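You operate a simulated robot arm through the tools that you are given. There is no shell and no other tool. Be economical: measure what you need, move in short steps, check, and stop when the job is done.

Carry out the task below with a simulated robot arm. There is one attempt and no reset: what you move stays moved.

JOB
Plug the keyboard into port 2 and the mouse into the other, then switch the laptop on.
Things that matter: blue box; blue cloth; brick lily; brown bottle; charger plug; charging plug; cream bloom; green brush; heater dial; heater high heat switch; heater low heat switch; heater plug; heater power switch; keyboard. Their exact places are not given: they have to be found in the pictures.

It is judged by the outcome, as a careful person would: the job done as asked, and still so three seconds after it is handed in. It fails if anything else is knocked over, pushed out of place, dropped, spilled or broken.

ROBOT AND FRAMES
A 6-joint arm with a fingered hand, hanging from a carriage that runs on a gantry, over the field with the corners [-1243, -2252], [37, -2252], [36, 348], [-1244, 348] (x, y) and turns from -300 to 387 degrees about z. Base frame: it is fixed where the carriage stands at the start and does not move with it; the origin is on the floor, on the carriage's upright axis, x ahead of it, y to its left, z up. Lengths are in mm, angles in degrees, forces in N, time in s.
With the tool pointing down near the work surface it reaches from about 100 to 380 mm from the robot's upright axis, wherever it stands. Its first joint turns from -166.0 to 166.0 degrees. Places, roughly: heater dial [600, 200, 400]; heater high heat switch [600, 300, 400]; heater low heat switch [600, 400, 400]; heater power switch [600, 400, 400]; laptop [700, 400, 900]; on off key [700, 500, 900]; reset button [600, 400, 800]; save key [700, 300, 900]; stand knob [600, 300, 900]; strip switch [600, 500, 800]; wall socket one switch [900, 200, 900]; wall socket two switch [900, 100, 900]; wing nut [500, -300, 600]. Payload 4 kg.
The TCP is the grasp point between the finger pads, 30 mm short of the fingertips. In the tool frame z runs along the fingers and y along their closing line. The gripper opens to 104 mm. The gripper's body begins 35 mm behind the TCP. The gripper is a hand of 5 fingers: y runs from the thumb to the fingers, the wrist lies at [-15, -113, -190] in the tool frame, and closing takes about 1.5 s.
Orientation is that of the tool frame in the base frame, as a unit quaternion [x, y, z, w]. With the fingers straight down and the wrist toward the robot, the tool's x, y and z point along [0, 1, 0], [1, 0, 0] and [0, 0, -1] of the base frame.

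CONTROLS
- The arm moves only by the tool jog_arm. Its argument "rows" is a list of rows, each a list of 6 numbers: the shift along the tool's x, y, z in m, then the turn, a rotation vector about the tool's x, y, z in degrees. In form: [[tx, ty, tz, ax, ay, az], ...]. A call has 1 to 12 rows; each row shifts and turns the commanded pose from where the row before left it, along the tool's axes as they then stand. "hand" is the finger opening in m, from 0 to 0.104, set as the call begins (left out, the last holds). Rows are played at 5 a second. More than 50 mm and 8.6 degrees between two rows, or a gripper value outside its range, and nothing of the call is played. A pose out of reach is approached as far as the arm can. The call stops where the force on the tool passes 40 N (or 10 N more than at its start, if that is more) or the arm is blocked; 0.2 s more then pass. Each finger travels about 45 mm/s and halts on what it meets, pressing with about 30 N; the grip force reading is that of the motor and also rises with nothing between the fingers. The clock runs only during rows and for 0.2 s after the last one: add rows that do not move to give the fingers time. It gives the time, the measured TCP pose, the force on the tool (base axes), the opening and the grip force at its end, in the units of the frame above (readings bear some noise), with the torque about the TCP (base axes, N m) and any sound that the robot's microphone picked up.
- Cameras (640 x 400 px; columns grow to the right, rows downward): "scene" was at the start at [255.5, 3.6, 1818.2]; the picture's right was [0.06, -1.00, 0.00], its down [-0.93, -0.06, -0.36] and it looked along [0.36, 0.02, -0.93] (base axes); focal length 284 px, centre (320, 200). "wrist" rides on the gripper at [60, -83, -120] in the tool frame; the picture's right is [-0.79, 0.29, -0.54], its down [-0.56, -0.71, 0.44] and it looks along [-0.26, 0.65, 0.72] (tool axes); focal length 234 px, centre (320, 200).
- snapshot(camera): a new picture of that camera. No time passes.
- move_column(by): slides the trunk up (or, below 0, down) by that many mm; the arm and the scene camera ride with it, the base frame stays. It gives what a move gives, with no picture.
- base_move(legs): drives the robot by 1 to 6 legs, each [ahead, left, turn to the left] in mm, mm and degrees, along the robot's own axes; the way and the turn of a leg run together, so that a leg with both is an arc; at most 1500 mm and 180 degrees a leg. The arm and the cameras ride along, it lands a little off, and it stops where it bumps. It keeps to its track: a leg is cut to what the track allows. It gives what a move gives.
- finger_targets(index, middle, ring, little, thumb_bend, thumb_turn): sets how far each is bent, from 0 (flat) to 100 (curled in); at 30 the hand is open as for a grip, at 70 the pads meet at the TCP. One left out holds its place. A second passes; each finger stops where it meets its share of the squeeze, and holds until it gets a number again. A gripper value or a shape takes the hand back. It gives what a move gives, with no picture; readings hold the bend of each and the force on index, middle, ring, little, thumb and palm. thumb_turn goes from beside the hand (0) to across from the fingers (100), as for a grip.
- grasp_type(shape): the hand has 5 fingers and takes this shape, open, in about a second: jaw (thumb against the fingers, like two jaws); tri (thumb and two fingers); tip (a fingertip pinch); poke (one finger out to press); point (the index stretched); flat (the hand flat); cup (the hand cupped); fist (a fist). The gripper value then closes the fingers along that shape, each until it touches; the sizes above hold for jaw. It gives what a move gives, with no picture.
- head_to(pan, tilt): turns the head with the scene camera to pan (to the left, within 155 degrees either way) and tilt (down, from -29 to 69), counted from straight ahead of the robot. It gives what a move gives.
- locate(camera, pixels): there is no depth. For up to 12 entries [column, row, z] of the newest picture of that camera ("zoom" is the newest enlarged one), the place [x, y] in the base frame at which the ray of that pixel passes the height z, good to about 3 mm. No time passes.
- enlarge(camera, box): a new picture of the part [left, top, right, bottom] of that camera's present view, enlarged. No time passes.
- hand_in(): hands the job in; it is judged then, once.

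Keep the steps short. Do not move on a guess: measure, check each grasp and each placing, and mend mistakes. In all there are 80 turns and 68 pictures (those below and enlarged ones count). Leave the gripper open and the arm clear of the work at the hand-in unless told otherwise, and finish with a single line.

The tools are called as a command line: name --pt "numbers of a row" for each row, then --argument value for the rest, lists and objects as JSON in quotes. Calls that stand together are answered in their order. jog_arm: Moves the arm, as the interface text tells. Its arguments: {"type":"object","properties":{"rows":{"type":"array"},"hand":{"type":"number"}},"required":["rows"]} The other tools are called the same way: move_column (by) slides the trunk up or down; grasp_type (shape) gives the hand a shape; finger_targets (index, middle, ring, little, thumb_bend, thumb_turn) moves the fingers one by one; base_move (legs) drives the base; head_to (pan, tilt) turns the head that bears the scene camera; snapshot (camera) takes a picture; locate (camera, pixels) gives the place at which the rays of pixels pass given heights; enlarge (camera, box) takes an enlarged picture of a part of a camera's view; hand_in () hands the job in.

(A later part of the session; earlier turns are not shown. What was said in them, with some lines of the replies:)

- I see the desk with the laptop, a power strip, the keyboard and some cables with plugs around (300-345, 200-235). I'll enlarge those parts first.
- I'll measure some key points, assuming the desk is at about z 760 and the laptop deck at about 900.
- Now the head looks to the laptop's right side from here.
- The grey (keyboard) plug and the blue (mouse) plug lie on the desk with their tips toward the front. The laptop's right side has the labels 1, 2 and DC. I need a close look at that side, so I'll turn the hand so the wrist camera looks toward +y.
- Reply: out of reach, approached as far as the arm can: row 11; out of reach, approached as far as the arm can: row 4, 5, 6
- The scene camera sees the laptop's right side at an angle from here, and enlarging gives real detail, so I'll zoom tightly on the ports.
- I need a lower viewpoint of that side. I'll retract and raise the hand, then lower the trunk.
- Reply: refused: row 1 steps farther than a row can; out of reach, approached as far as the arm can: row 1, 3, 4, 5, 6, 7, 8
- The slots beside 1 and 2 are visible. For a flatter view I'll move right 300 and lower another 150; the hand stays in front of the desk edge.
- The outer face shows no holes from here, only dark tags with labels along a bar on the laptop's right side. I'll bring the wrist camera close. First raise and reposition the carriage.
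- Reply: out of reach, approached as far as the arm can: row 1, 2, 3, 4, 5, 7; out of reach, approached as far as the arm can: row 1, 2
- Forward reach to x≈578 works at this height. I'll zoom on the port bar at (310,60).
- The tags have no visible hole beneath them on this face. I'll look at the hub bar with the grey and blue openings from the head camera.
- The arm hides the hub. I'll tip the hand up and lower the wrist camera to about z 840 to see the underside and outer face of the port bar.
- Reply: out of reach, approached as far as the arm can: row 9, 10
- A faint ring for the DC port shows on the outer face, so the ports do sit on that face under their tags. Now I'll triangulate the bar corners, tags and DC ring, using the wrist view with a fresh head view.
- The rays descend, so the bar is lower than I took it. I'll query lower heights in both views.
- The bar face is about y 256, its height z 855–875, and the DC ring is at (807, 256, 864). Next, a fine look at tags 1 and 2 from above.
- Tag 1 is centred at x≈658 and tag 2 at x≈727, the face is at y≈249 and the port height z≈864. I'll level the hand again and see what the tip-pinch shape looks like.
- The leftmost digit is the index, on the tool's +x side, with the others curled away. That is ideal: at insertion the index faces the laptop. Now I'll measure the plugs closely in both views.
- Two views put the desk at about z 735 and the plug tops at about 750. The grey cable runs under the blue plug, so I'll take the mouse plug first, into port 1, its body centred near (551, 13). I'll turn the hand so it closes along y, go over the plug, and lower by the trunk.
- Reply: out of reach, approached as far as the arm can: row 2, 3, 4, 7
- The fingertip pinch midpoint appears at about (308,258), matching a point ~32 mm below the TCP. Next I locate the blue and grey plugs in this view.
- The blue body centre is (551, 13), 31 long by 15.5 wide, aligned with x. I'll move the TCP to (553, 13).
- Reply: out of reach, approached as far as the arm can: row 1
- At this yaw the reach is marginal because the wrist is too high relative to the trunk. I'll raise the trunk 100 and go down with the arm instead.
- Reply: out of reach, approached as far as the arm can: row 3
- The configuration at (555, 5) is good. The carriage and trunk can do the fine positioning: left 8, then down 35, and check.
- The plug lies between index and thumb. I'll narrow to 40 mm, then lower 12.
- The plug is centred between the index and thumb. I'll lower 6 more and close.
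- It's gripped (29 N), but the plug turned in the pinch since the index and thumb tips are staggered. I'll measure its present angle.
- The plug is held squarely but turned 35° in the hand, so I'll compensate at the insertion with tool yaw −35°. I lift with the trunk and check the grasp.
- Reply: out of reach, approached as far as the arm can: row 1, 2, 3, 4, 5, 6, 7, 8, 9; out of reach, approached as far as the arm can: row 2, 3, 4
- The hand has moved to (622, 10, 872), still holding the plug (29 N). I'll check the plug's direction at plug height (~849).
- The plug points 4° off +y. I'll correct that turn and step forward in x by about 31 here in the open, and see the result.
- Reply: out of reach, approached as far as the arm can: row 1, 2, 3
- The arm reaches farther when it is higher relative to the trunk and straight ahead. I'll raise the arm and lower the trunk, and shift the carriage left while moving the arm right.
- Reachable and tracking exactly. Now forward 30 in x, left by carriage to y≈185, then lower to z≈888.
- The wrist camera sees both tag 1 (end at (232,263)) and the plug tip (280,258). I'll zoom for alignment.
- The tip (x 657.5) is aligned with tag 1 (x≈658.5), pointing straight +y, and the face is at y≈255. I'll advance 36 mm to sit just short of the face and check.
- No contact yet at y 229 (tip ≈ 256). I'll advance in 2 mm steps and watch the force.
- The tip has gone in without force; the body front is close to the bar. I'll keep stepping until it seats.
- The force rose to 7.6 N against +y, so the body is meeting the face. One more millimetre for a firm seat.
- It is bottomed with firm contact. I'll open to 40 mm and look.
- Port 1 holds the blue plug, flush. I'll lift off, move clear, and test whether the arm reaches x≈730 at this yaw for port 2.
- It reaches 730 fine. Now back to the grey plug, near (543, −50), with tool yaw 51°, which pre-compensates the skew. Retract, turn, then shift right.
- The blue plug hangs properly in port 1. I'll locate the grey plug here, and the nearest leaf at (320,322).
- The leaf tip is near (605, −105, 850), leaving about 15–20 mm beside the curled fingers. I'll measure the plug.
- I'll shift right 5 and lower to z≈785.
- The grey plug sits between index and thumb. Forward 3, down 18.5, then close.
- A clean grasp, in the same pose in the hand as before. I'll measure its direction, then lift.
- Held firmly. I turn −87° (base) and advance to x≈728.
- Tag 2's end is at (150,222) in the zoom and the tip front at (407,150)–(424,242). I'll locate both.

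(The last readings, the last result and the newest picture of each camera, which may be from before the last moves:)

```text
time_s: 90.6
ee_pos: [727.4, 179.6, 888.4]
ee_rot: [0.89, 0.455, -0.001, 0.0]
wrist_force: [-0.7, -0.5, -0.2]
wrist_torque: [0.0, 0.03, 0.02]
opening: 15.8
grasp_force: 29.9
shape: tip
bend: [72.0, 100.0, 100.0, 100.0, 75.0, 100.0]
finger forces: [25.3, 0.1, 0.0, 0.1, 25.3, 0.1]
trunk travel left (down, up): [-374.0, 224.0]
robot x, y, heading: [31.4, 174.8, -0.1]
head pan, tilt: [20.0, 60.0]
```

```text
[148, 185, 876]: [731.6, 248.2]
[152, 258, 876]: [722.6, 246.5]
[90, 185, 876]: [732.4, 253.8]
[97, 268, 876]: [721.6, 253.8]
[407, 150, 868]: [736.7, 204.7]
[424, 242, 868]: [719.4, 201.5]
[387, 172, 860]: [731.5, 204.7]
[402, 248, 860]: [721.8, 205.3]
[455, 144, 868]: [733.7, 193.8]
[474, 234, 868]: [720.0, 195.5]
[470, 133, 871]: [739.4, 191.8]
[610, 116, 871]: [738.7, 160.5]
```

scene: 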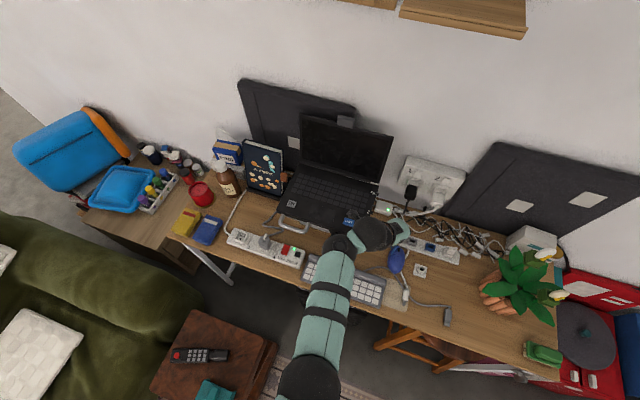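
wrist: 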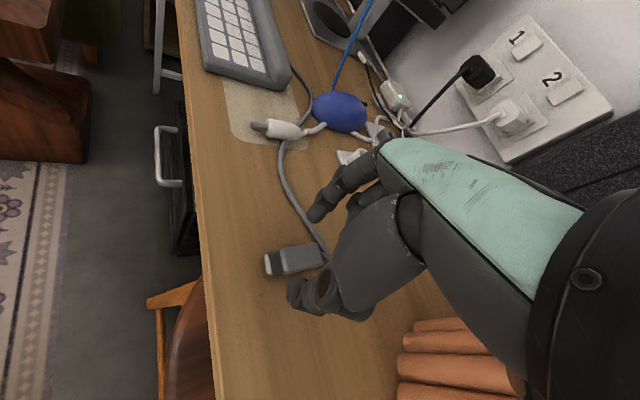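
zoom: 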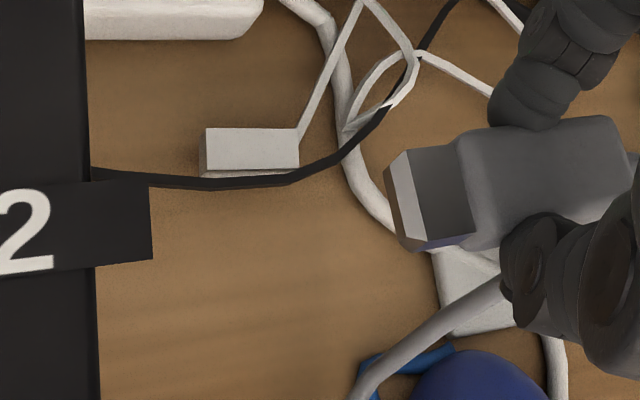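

Working from pixel geometry, the tip is at x≈727.5 against tag 2 at 727, about 2° off. I correct that turn and advance 44 mm to just short of the face.

jog_arm --pt "0 0 0 0 0 2" --pt "0.00868 -0.00675 0 0 0 0" --pt "0.00868 -0.00675 0 0 0 0" --pt "0.00868 -0.00675 0 0 0 0" --pt "0.00868 -0.00675 0 0 0 0" --pt "0 0 0 0 0 0"

enlarge --camera "wrist" --box '[200, 205, 360, 305]'

```text
time_s: 92.0
ee_pos: [724.0, 224.1, 891.0]
ee_rot: [0.899, 0.438, 0.002, -0.001]
wrist_force: [0.4, -0.2, -0.2]
wrist_torque: [0.0, 0.01, 0.0]
opening: 15.8
grasp_force: 30.0
shape: tip
bend: [72.0, 100.0, 100.0, 100.0, 75.0, 100.0]
finger forces: [25.5, 0.0, 0.1, 0.0, 25.4, 0.1]
out of reach, approached as far as the arm can: row 4
trunk travel left (down, up): [-374.0, 224.0]
robot x, y, heading: [34.6, 179.2, -0.1]
head pan, tilt: [20.0, 60.0]
```

```text
4.00 times, centred on (280, 255) of wrist
```

zoom: 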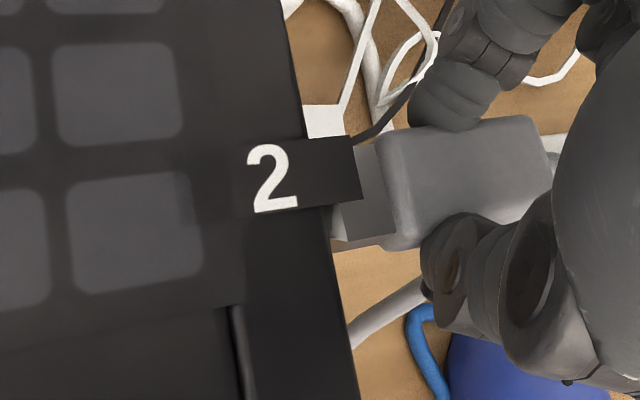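

The arm hit its reach limit (x dropped 3 mm). I'll back off 44 mm and let the carriage do the +y travel.

jog_arm --pt "-0.00868 0.00675 0 0 0 0" --pt "-0.00868 0.00675 0 0 0 0" --pt "-0.00868 0.00675 0 0 0 0" --pt "-0.00868 0.00675 0 0 0 0" --pt "0 0 0 0 0 0"

base_move --legs '[[2, 38, 0]]'

```text
time_s: 93.2
ee_pos: [723.8, 180.3, 889.3]
ee_rot: [0.898, 0.44, 0.0, 0.0]
wrist_force: [0.4, 0.1, 0.2]
wrist_torque: [0.01, -0.02, -0.02]
opening: 15.6
grasp_force: 29.8
shape: tip
bend: [72.0, 100.0, 100.0, 100.0, 75.0, 100.0]
finger forces: [25.4, 0.1, 0.0, 0.1, 25.4, 0.0]
trunk travel left (down, up): [-374.0, 224.0]
robot x, y, heading: [33.5, 176.6, -0.1]
head pan, tilt: [20.0, 60.0]
```

```text
time_s: 94.1
ee_pos: [725.2, 217.7, 889.6]
ee_rot: [0.898, 0.439, 0.0, 0.0]
wrist_force: [-0.1, 0.8, -1.3]
wrist_torque: [-0.02, 0.01, -0.02]
opening: 15.3
grasp_force: 30.3
shape: tip
bend: [72.0, 100.0, 100.0, 100.0, 75.0, 100.0]
finger forces: [25.4, 0.0, 0.0, 0.0, 25.4, 0.0]
trunk travel left (down, up): [-374.0, 224.0]
robot x, y, heading: [32.1, 219.6, -0.2]
head pan, tilt: [20.0, 60.0]
```

jog_arm --pt "0.0015 0.0019 0 0 0 0" --pt "0 0 0 0 0 0"

enlarge --camera "wrist" --box '[200, 205, 360, 305]'

```text
time_s: 94.7
ee_pos: [727.4, 218.1, 890.6]
ee_rot: [0.899, 0.438, 0.001, 0.0]
wrist_force: [0.5, 0.0, 0.1]
wrist_torque: [-0.03, 0.01, 0.0]
opening: 15.8
grasp_force: 30.0
shape: tip
bend: [72.0, 100.0, 100.0, 100.0, 75.0, 100.0]
finger forces: [25.4, 0.1, 0.0, 0.1, 25.5, 0.0]
trunk travel left (down, up): [-374.0, 224.0]
robot x, y, heading: [34.4, 218.0, -0.3]
head pan, tilt: [20.0, 60.0]
```

```text
4.00 times, centred on (280, 255) of wrist
```

zoom: 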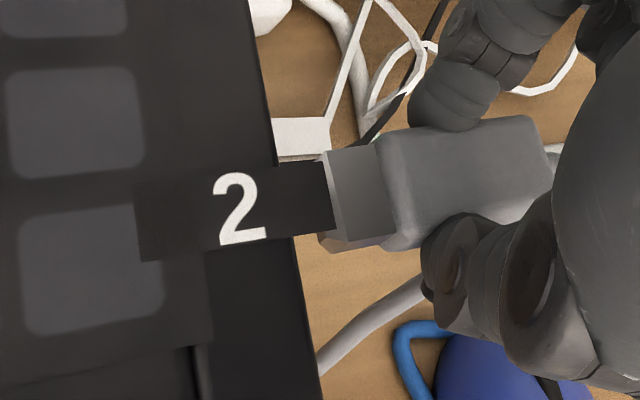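

Well aligned under tag 2. I lower 1 mm and advance by the arm in small steps (the offset from the robot is now ~0, so it's in reach).

move_column --by -1.5

jog_arm --pt "0.0039 -0.0031 0 0 0 0" --pt "0.0039 -0.0031 0 0 0 0" --pt "0.0016 -0.0012 0 0 0 0" --pt "0 0 0 0 0 0"

```text
time_s: 95.2
ee_pos: [726.6, 218.3, 888.2]
ee_rot: [0.898, 0.439, 0.0, 0.0]
wrist_force: [0.5, 0.1, 0.0]
wrist_torque: [0.0, 0.02, 0.01]
opening: 15.8
grasp_force: 30.2
shape: tip
bend: [72.0, 100.0, 100.0, 100.0, 75.0, 100.0]
finger forces: [25.4, 0.0, 0.0, 0.0, 25.5, 0.0]
trunk travel left (down, up): [-372.0, 226.0]
robot x, y, heading: [30.3, 213.9, 0.0]
head pan, tilt: [20.0, 60.0]
```

```text
time_s: 96.2
ee_pos: [726.1, 229.7, 889.4]
ee_rot: [0.898, 0.439, 0.001, 0.0]
wrist_force: [-0.6, -0.1, 0.1]
wrist_torque: [0.01, -0.01, 0.0]
opening: 15.8
grasp_force: 29.7
shape: tip
bend: [72.0, 100.0, 100.0, 100.0, 75.0, 100.0]
finger forces: [25.5, 0.0, 0.0, 0.0, 25.5, 0.0]
trunk travel left (down, up): [-372.0, 226.0]
robot x, y, heading: [31.1, 212.7, 0.0]
head pan, tilt: [20.0, 60.0]
```

jog_arm --pt "0.00155 -0.00126 0 0 0 0" --pt "0.00155 -0.00126 0 0 0 0" --pt "0 0 0 0 0 0"

enlarge --camera "wrist" --box '[200, 205, 360, 305]'

```text
time_s: 97.0
ee_pos: [726.7, 233.4, 888.3]
ee_rot: [0.898, 0.439, 0.0, 0.0]
wrist_force: [0.8, 0.3, 0.1]
wrist_torque: [0.0, -0.01, -0.01]
opening: 15.7
grasp_force: 29.8
shape: tip
bend: [72.0, 100.0, 100.0, 100.0, 75.0, 100.0]
finger forces: [25.5, 0.0, 0.0, 0.0, 25.5, 0.1]
trunk travel left (down, up): [-372.0, 226.0]
robot x, y, heading: [33.2, 215.3, -0.3]
head pan, tilt: [20.0, 60.0]
```

```text
4.00 times, centred on (280, 255) of wrist
```

zoom: 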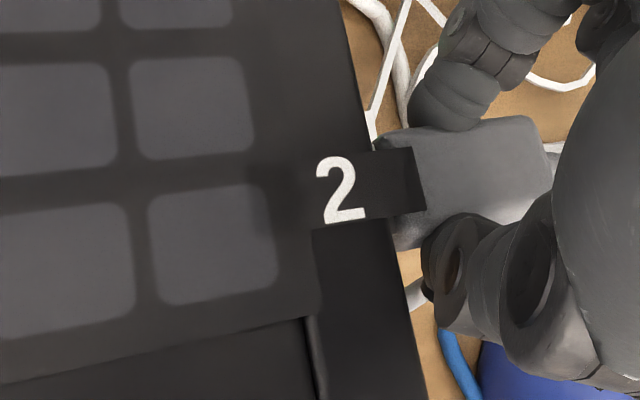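

The tip has entered the port without force. I'll continue until it seats.

jog_arm --pt "0.00155 -0.00126 0 0 0 0" --pt "0.00155 -0.00126 0 0 0 0" --pt "0 0 0 0 0 0"

jog_arm --pt "0.00155 -0.00126 0 0 0 0" --pt "0 0 0 0 0 0"

```text
time_s: 97.8
ee_pos: [726.8, 237.2, 888.8]
ee_rot: [0.899, 0.438, 0.001, 0.001]
wrist_force: [-0.2, -1.8, 0.8]
wrist_torque: [-0.02, -0.02, -0.01]
opening: 15.6
grasp_force: 30.5
shape: tip
bend: [72.0, 100.0, 100.0, 100.0, 75.0, 100.0]
finger forces: [25.4, 0.1, 0.0, 0.0, 25.3, 0.0]
trunk travel left (down, up): [-372.0, 226.0]
robot x, y, heading: [31.9, 215.0, -0.1]
head pan, tilt: [20.0, 60.0]
```

```text
time_s: 98.4
ee_pos: [727.5, 240.2, 886.7]
ee_rot: [0.899, 0.438, 0.001, 0.001]
wrist_force: [-3.9, -2.9, 4.5]
wrist_torque: [-0.06, -0.04, -0.07]
opening: 16.0
grasp_force: 29.9
shape: tip
bend: [73.0, 100.0, 100.0, 100.0, 75.0, 100.0]
finger forces: [25.1, 0.0, 0.0, 0.1, 28.6, 0.0]
trunk travel left (down, up): [-372.0, 226.0]
robot x, y, heading: [34.6, 215.9, -0.1]
head pan, tilt: [20.0, 60.0]
```

jog_arm --pt "0.00155 -0.00126 0 0 0 0" --pt "0 0 0 0 0 0"

enlarge --camera "wrist" --box '[200, 205, 360, 305]'

```text
time_s: 99.0
ee_pos: [725.6, 240.0, 888.5]
ee_rot: [0.899, 0.439, 0.001, 0.0]
wrist_force: [-4.1, -8.2, 3.7]
wrist_torque: [-0.18, -0.05, -0.1]
opening: 15.8
grasp_force: 30.3
shape: tip
bend: [73.0, 100.0, 100.0, 100.0, 75.0, 100.0]
finger forces: [24.5, 0.1, 0.1, 0.0, 27.6, 0.0]
trunk travel left (down, up): [-372.0, 226.0]
robot x, y, heading: [29.3, 217.2, -0.3]
head pan, tilt: [20.0, 60.0]
```

```text
4.00 times, centred on (280, 255) of wrist
```

zoom: 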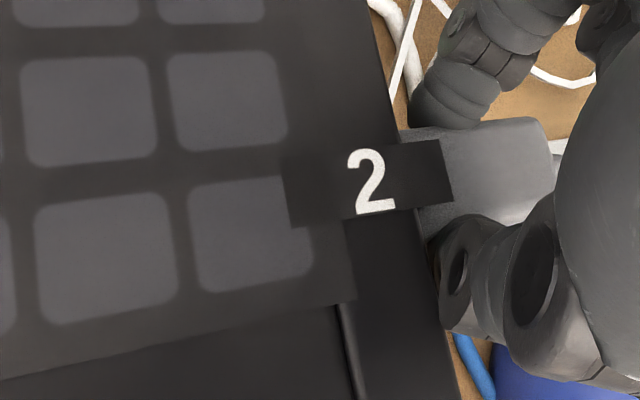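

It's flush, with 8 N reaction. A last 1 mm, then I release.

jog_arm --pt "0.0009 -0.0007 0 0 0 0" --pt "0 0 0 0 0 0"

jog_arm --pt "0 0 0 0 0 0" --pt "0 0 0 0 0 0" --pt "0 0 0 0 0 0" --pt "0 0 0 0 0 0" --hand 0.045

move_column --by 60

move_column --by 70

snapshot --camera "wrist"

```text
time_s: 99.6
ee_pos: [726.9, 240.2, 888.6]
ee_rot: [0.899, 0.438, 0.0, 0.001]
wrist_force: [-2.4, -11.6, 3.5]
wrist_torque: [-0.29, -0.06, -0.11]
opening: 15.8
grasp_force: 30.4
shape: tip
bend: [73.0, 100.0, 100.0, 100.0, 75.0, 100.0]
finger forces: [24.3, 0.0, 0.0, 0.1, 26.2, 0.1]
trunk travel left (down, up): [-372.0, 226.0]
robot x, y, heading: [31.9, 219.1, -0.2]
head pan, tilt: [20.0, 60.0]
```

```text
time_s: 100.6
ee_pos: [726.5, 243.9, 889.0]
ee_rot: [0.898, 0.439, 0.001, 0.0]
wrist_force: [0.4, -2.2, 0.2]
wrist_torque: [0.01, 0.01, 0.03]
opening: 43.2
grasp_force: 0.0
shape: tip
bend: [74.0, 98.0, 99.0, 99.0, 73.0, 100.0]
finger forces: [0.0, 0.0, 0.0, 0.0, 2.1, 0.0]
trunk travel left (down, up): [-372.0, 226.0]
robot x, y, heading: [33.7, 213.6, -0.1]
head pan, tilt: [20.0, 60.0]
```

```text
time_s: 101.6
ee_pos: [725.9, 244.1, 947.8]
ee_rot: [0.899, 0.439, 0.0, 0.0]
wrist_force: [-0.2, 1.0, -0.8]
wrist_torque: [0.01, 0.01, 0.03]
opening: 44.6
grasp_force: 0.0
shape: tip
bend: [74.0, 98.0, 99.0, 99.0, 72.0, 100.0]
finger forces: [0.1, 0.1, 0.0, 0.0, 0.0, 0.0]
trunk travel left (down, up): [-432.0, 166.0]
robot x, y, heading: [32.8, 221.2, -0.2]
head pan, tilt: [20.0, 60.0]
```

```text
time_s: 102.7
ee_pos: [726.6, 242.9, 1017.3]
ee_rot: [0.899, 0.439, 0.0, 0.0]
wrist_force: [-0.8, 0.0, -0.2]
wrist_torque: [-0.03, 0.03, 0.04]
opening: 44.5
grasp_force: 0.1
shape: tip
bend: [74.0, 98.0, 99.0, 99.0, 72.0, 100.0]
finger forces: [0.1, 0.1, 0.0, 0.0, 0.0, 0.0]
trunk travel left (down, up): [-502.0, 96.0]
robot x, y, heading: [32.2, 215.5, -0.2]
head pan, tilt: [20.0, 60.0]
```

```text
8 pictures are left
```

wrist: 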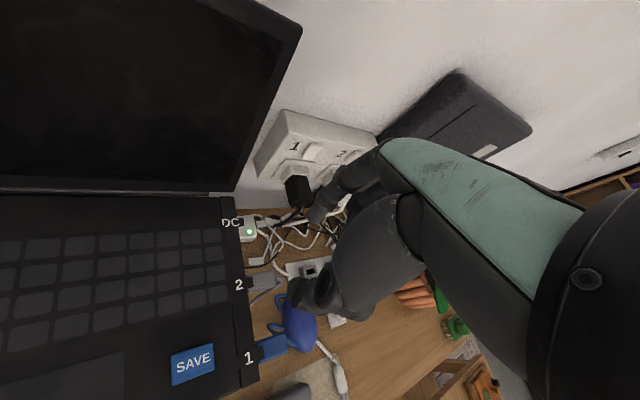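

Both plugs are in their ports: grey in 2, blue in 1. Now the ON key. I'll move clear, take the poke shape, retract and turn the hand.

base_move --legs '[[0, -60, 0]]'

jog_arm --pt "-0.0215 -0.0276 0 0 0 0" --pt "-0.0215 -0.0276 0 0 0 0" --pt "-0.0215 -0.0276 0 0 0 0" --pt "0 0 0 0 0 -8.3" --pt "0 0 0 0 0 -8.3" --pt "0 0 0 0 0 -8.3" --pt "0 0 0 0 0 -8.3" --pt "0 0 0 0 0 -8.3" --pt "0 0 0 0 0 -8.3" --pt "0 0 0 0 0 -8.2" --pt "0 0 0 0 0 0"

grasp_type --shape "poke"

enlarge --camera "scene" --box '[230, 150, 380, 270]'

```text
time_s: 103.7
ee_pos: [727.5, 183.6, 1017.4]
ee_rot: [0.898, 0.439, 0.001, 0.0]
wrist_force: [0.4, -0.2, 0.0]
wrist_torque: [-0.01, 0.0, 0.04]
opening: 44.9
grasp_force: 0.1
shape: tip
bend: [74.0, 98.0, 99.0, 99.0, 72.0, 100.0]
finger forces: [0.0, 0.0, 0.0, 0.1, 0.0, 0.0]
trunk travel left (down, up): [-502.0, 96.0]
robot x, y, heading: [32.8, 153.8, -0.4]
head pan, tilt: [20.0, 60.0]
```

```text
time_s: 106.1
ee_pos: [622.0, 183.1, 1017.8]
ee_rot: [0.572, 0.82, -0.001, 0.0]
wrist_force: [-0.2, -0.2, -0.1]
wrist_torque: [0.0, -0.04, -0.01]
opening: 44.9
grasp_force: 0.1
shape: tip
bend: [74.0, 98.0, 99.0, 99.0, 72.0, 100.0]
finger forces: [0.1, 0.1, 0.0, 0.0, 0.0, 0.0]
trunk travel left (down, up): [-502.0, 96.0]
robot x, y, heading: [36.7, 157.4, 0.0]
head pan, tilt: [20.0, 60.0]
```

```text
time_s: 107.0
ee_pos: [621.6, 183.6, 1017.4]
ee_rot: [0.573, 0.82, 0.001, 0.0]
wrist_force: [-0.3, -0.6, -1.7]
wrist_torque: [0.0, -0.02, 0.01]
opening: 0.0
grasp_force: 0.1
shape: poke
bend: [70.0, 70.0, 99.0, 99.0, 100.0, 100.0]
finger forces: [0.0, 0.0, 0.0, 0.0, 0.0, 0.1]
trunk travel left (down, up): [-502.0, 96.0]
robot x, y, heading: [32.2, 155.7, -0.2]
head pan, tilt: [20.0, 60.0]
```

```text
3.33 times, centred on (305, 210) of scene
```

zoom: 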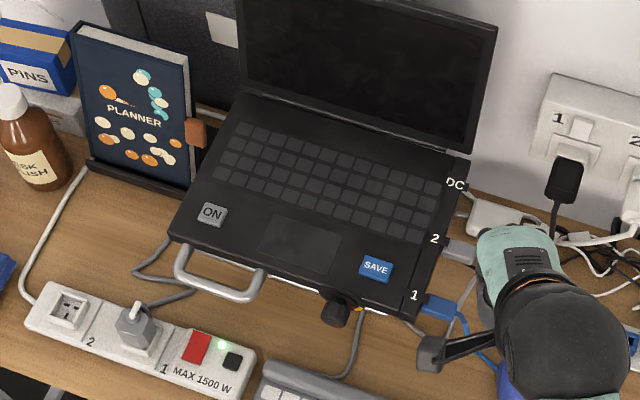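

The laptop shows both plugs in. ON key at (213,214) in the zoom.

locate --camera "zoom" --pixels '[[213, 213, 880], [213, 213, 870], [376, 266, 880], [199, 218, 880], [226, 210, 880]]'

enlarge --camera "wrist" --box '[220, 130, 460, 330]'

```text
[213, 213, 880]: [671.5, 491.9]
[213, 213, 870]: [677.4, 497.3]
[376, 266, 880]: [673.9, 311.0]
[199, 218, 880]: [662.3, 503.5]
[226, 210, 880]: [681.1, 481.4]
```

```text
2.00 times, centred on (340, 230) of wrist
```

zoom: 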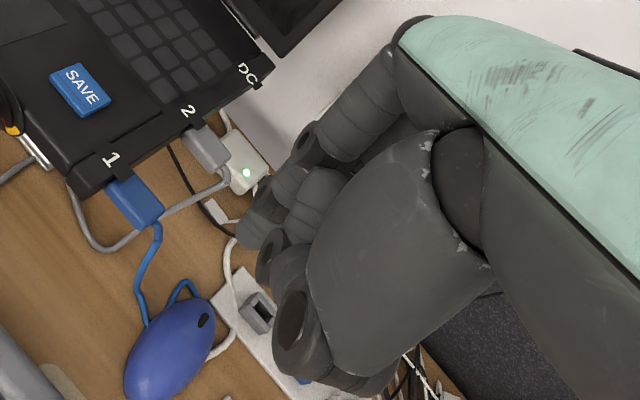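

I'll curl the middle finger so only the index pokes, and check the clearance to the planner (its right edge at zoom (187,65)–(190,185)). The newest zoom is the wrist one, so I use the scene snapshot after a re-zoom once the arm is over. First move over the laptop at height.

finger_targets --middle 100

base_move --legs '[[0, 185, 0]]'

snapshot --camera "scene"

```text
time_s: 108.0
ee_pos: [621.5, 183.7, 1019.4]
ee_rot: [0.573, 0.819, 0.0, 0.001]
wrist_force: [0.3, -0.2, 0.3]
wrist_torque: [0.03, 0.01, 0.02]
opening: 29.7
grasp_force: 0.1
shape: fingers
bend: [70.0, 100.0, 99.0, 99.0, 100.0, 100.0]
finger forces: [0.1, 0.1, 0.0, 0.0, 0.0, 0.0]
trunk travel left (down, up): [-502.0, 96.0]
robot x, y, heading: [32.4, 153.4, -0.1]
head pan, tilt: [20.0, 60.0]
```

```text
time_s: 109.5
ee_pos: [620.9, 367.0, 1018.7]
ee_rot: [0.573, 0.82, 0.0, 0.001]
wrist_force: [0.1, 0.1, -0.4]
wrist_torque: [-0.02, -0.02, -0.03]
opening: 29.8
grasp_force: 0.0
shape: fingers
bend: [70.0, 100.0, 99.0, 99.0, 100.0, 100.0]
finger forces: [0.0, 0.0, 0.0, 0.0, 0.0, 0.0]
trunk travel left (down, up): [-502.0, 96.0]
robot x, y, heading: [31.4, 341.2, 0.0]
head pan, tilt: [20.0, 60.0]
```

```text
5 pictures are left
```

scene: 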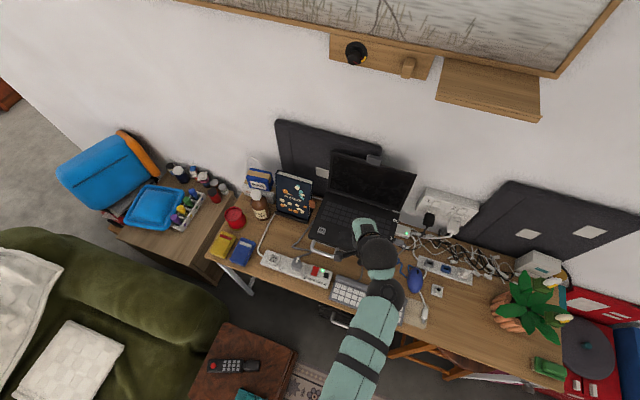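

locate --camera "scene" --pixels '[[321, 232, 880], [313, 181, 950], [313, 181, 900], [308, 220, 750], [308, 220, 800]]'

jog_arm --pt "0.0328 0.0298 0 0 0 0" --pt "0.0328 0.0298 0 0 0 0" --pt "0.0255 0.0235 0 0 0 0" --pt "0 0 0 0 0 0"

```text
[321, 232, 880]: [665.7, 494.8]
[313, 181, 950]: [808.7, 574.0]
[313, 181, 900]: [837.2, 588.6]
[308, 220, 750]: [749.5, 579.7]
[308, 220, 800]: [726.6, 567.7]
```

```text
time_s: 110.5
ee_pos: [667.4, 483.0, 1017.8]
ee_rot: [0.572, 0.82, 0.0, -0.001]
wrist_force: [-0.5, -0.4, 0.2]
wrist_torque: [0.0, 0.03, -0.02]
opening: 29.6
grasp_force: 0.1
shape: fingers
bend: [70.0, 100.0, 99.0, 99.0, 100.0, 100.0]
finger forces: [0.0, 0.0, 0.1, 0.1, 0.0, 0.0]
trunk travel left (down, up): [-502.0, 96.0]
robot x, y, heading: [30.4, 342.6, -0.1]
head pan, tilt: [20.0, 60.0]
```

The planner is clear (y > 570). I lower 75 and look at the fingertip against the key.

move_column --by -75

enlarge --camera "wrist" --box '[200, 150, 400, 310]'

```text
time_s: 111.6
ee_pos: [668.7, 481.8, 943.8]
ee_rot: [0.572, 0.82, 0.001, 0.001]
wrist_force: [1.0, 0.8, -0.6]
wrist_torque: [-0.01, 0.01, -0.02]
opening: 29.9
grasp_force: 0.0
shape: fingers
bend: [70.0, 100.0, 99.0, 99.0, 100.0, 100.0]
finger forces: [0.0, 0.1, 0.0, 0.1, 0.1, 0.1]
trunk travel left (down, up): [-427.0, 171.0]
robot x, y, heading: [30.0, 340.9, 0.2]
head pan, tilt: [20.0, 60.0]
```

```text
2.50 times, centred on (300, 230) of wrist
```

zoom: 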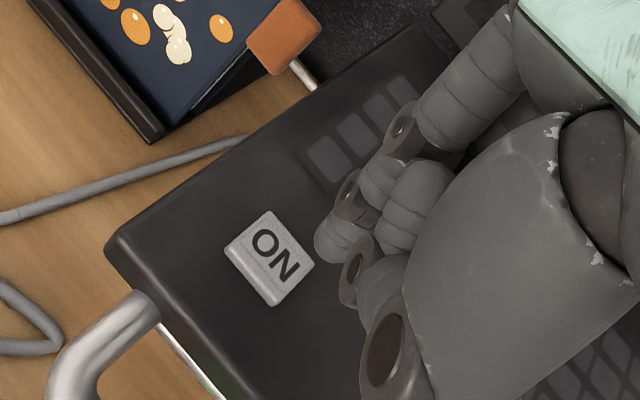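

locate --camera "zoom" --pixels '[[272, 252, 882], [272, 252, 876], [334, 243, 914], [334, 243, 908]]'

```text
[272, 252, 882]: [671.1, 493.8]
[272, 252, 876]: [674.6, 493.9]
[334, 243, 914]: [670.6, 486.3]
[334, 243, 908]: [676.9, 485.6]
```

The key is at (671, 494) and the fingertip near (673, 486). I shift +7 in y, then descend in small steps watching force and sound.

jog_arm --pt "0.0069 0.0015 0 0 0 0" --pt "0 0 0.007 0 0 0" --pt "0 0 0.007 0 0 0" --pt "0 0 0.006 0 0 0" --pt "0 0 0 0 0 0"

jog_arm --pt "0 0 0.002 0 0 0" --pt "0 0 0.002 0 0 0" --pt "0 0 0.002 0 0 0" --pt "0 0 0 0 0 0"

```text
time_s: 112.8
ee_pos: [667.9, 490.2, 922.8]
ee_rot: [0.572, 0.82, 0.0, 0.0]
wrist_force: [0.0, -0.2, -0.2]
wrist_torque: [0.01, 0.0, 0.0]
opening: 30.0
grasp_force: 0.2
shape: fingers
bend: [70.0, 100.0, 99.0, 99.0, 100.0, 100.0]
finger forces: [0.0, 0.0, 0.0, 0.0, 0.1, 0.1]
trunk travel left (down, up): [-427.0, 171.0]
robot x, y, heading: [32.2, 338.7, 0.0]
head pan, tilt: [20.0, 60.0]
```

```text
time_s: 113.8
ee_pos: [667.8, 488.3, 917.3]
ee_rot: [0.572, 0.82, 0.0, 0.0]
wrist_force: [0.0, 0.3, 0.3]
wrist_torque: [-0.01, 0.0, -0.02]
opening: 29.7
grasp_force: 0.0
shape: fingers
bend: [70.0, 100.0, 99.0, 99.0, 100.0, 100.0]
finger forces: [0.1, 0.1, 0.0, 0.1, 0.0, 0.0]
trunk travel left (down, up): [-427.0, 171.0]
robot x, y, heading: [31.4, 342.6, 0.1]
head pan, tilt: [20.0, 60.0]
5 turns are left
```

5 turns are left. I'll press down up to 10 mm more (the call stops on force), lift off, and look at the screen.

jog_arm --pt "0 0 0.002 0 0 0" --pt "0 0 0.002 0 0 0" --pt "0 0 0.002 0 0 0" --pt "0 0 0.002 0 0 0" --pt "0 0 0.002 0 0 0" --pt "0 0 0 0 0 0"

enlarge --camera "wrist" --box '[180, 50, 460, 310]'

```text
time_s: 115.2
ee_pos: [667.5, 489.9, 908.0]
ee_rot: [0.572, 0.82, 0.001, 0.0]
wrist_force: [0.7, 0.7, 2.0]
wrist_torque: [0.07, -0.02, 0.01]
opening: 29.7
grasp_force: 1.6
shape: fingers
bend: [70.0, 100.0, 99.0, 99.0, 100.0, 100.0]
finger forces: [2.3, 0.0, 0.0, 0.0, 0.0, 0.0]
trunk travel left (down, up): [-427.0, 171.0]
robot x, y, heading: [34.8, 337.8, -0.1]
head pan, tilt: [20.0, 60.0]
heard: click
```

```text
1.54 times, centred on (320, 180) of wrist
4 turns are left
```

zoom: 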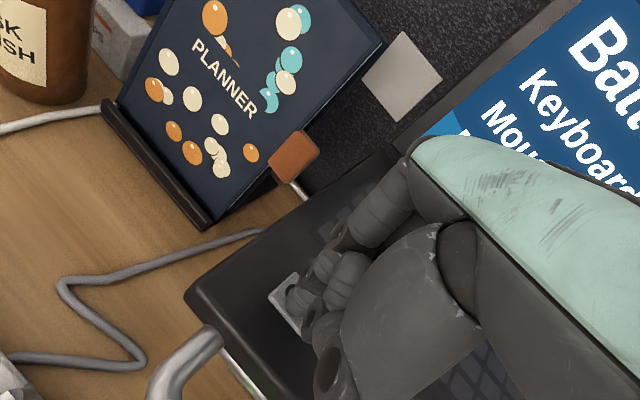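

A click was heard, and the screen came on showing Battery, Keyboard and Mouse lines. I lift straight off, retreat, open the hand, and read the screen.

move_column --by 110

jog_arm --pt "0.012 -0.033 0 0 0 0" --pt "0.012 -0.033 0 0 0 0" --pt "0.012 -0.033 0 0 0 0" --pt "0.012 -0.033 0 0 0 0" --pt "0.012 -0.033 0 0 0 0" --pt "0 0 0 0 0 0"

grasp_type --shape "jaw"

enlarge --camera "scene" --box '[290, 130, 450, 260]'

```text
time_s: 116.6
ee_pos: [666.8, 488.8, 1017.1]
ee_rot: [0.572, 0.82, 0.0, 0.001]
wrist_force: [0.0, 0.0, 0.3]
wrist_torque: [-0.01, 0.01, 0.0]
opening: 29.6
grasp_force: 0.1
shape: fingers
bend: [70.0, 100.0, 99.0, 99.0, 100.0, 100.0]
finger forces: [0.0, 0.1, 0.0, 0.0, 0.0, 0.0]
trunk travel left (down, up): [-537.0, 61.0]
robot x, y, heading: [34.7, 339.9, 0.2]
head pan, tilt: [20.0, 60.0]
```

```text
time_s: 118.0
ee_pos: [491.4, 488.4, 1016.3]
ee_rot: [0.572, 0.82, 0.001, 0.001]
wrist_force: [0.2, -0.1, 0.4]
wrist_torque: [0.02, 0.0, 0.0]
opening: 29.6
grasp_force: 0.1
shape: fingers
bend: [70.0, 100.0, 99.0, 99.0, 100.0, 100.0]
finger forces: [0.0, 0.1, 0.0, 0.1, 0.1, 0.0]
trunk travel left (down, up): [-537.0, 61.0]
robot x, y, heading: [32.5, 341.1, -0.1]
head pan, tilt: [20.0, 60.0]
```

```text
time_s: 118.9
ee_pos: [491.1, 488.8, 1017.1]
ee_rot: [0.572, 0.82, 0.001, 0.0]
wrist_force: [-0.5, -0.2, 0.1]
wrist_torque: [-0.03, -0.01, 0.0]
opening: 103.7
grasp_force: 0.0
shape: jaw
bend: [30.0, 30.0, 30.0, 30.0, 30.0, 97.0]
finger forces: [0.0, 0.0, 0.0, 0.0, 0.1, 0.1]
trunk travel left (down, up): [-537.0, 61.0]
robot x, y, heading: [33.2, 342.7, 0.1]
head pan, tilt: [20.0, 60.0]
```

```text
3.08 times, centred on (370, 195) of scene
3 turns are left
```

zoom: 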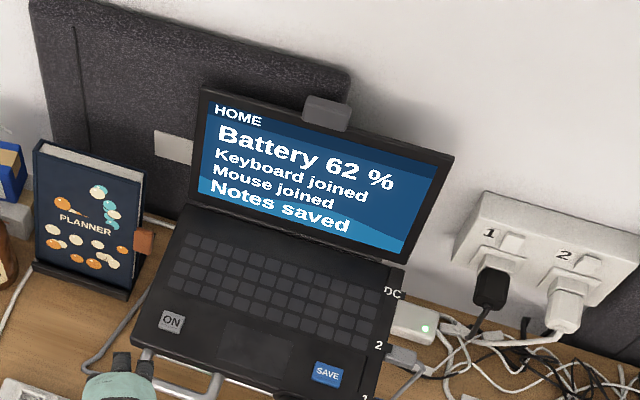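

The screen reads "Battery 62 %, Keyboard joined, Mouse joined". The hand is open and clear of the work, so I hand in.

hand_in

```text
The job is handed in.
```

The keyboard is plugged into port 2 and the mouse into port 1, and the laptop is on; its screen shows "Keyboard joined" and "Mouse joined".
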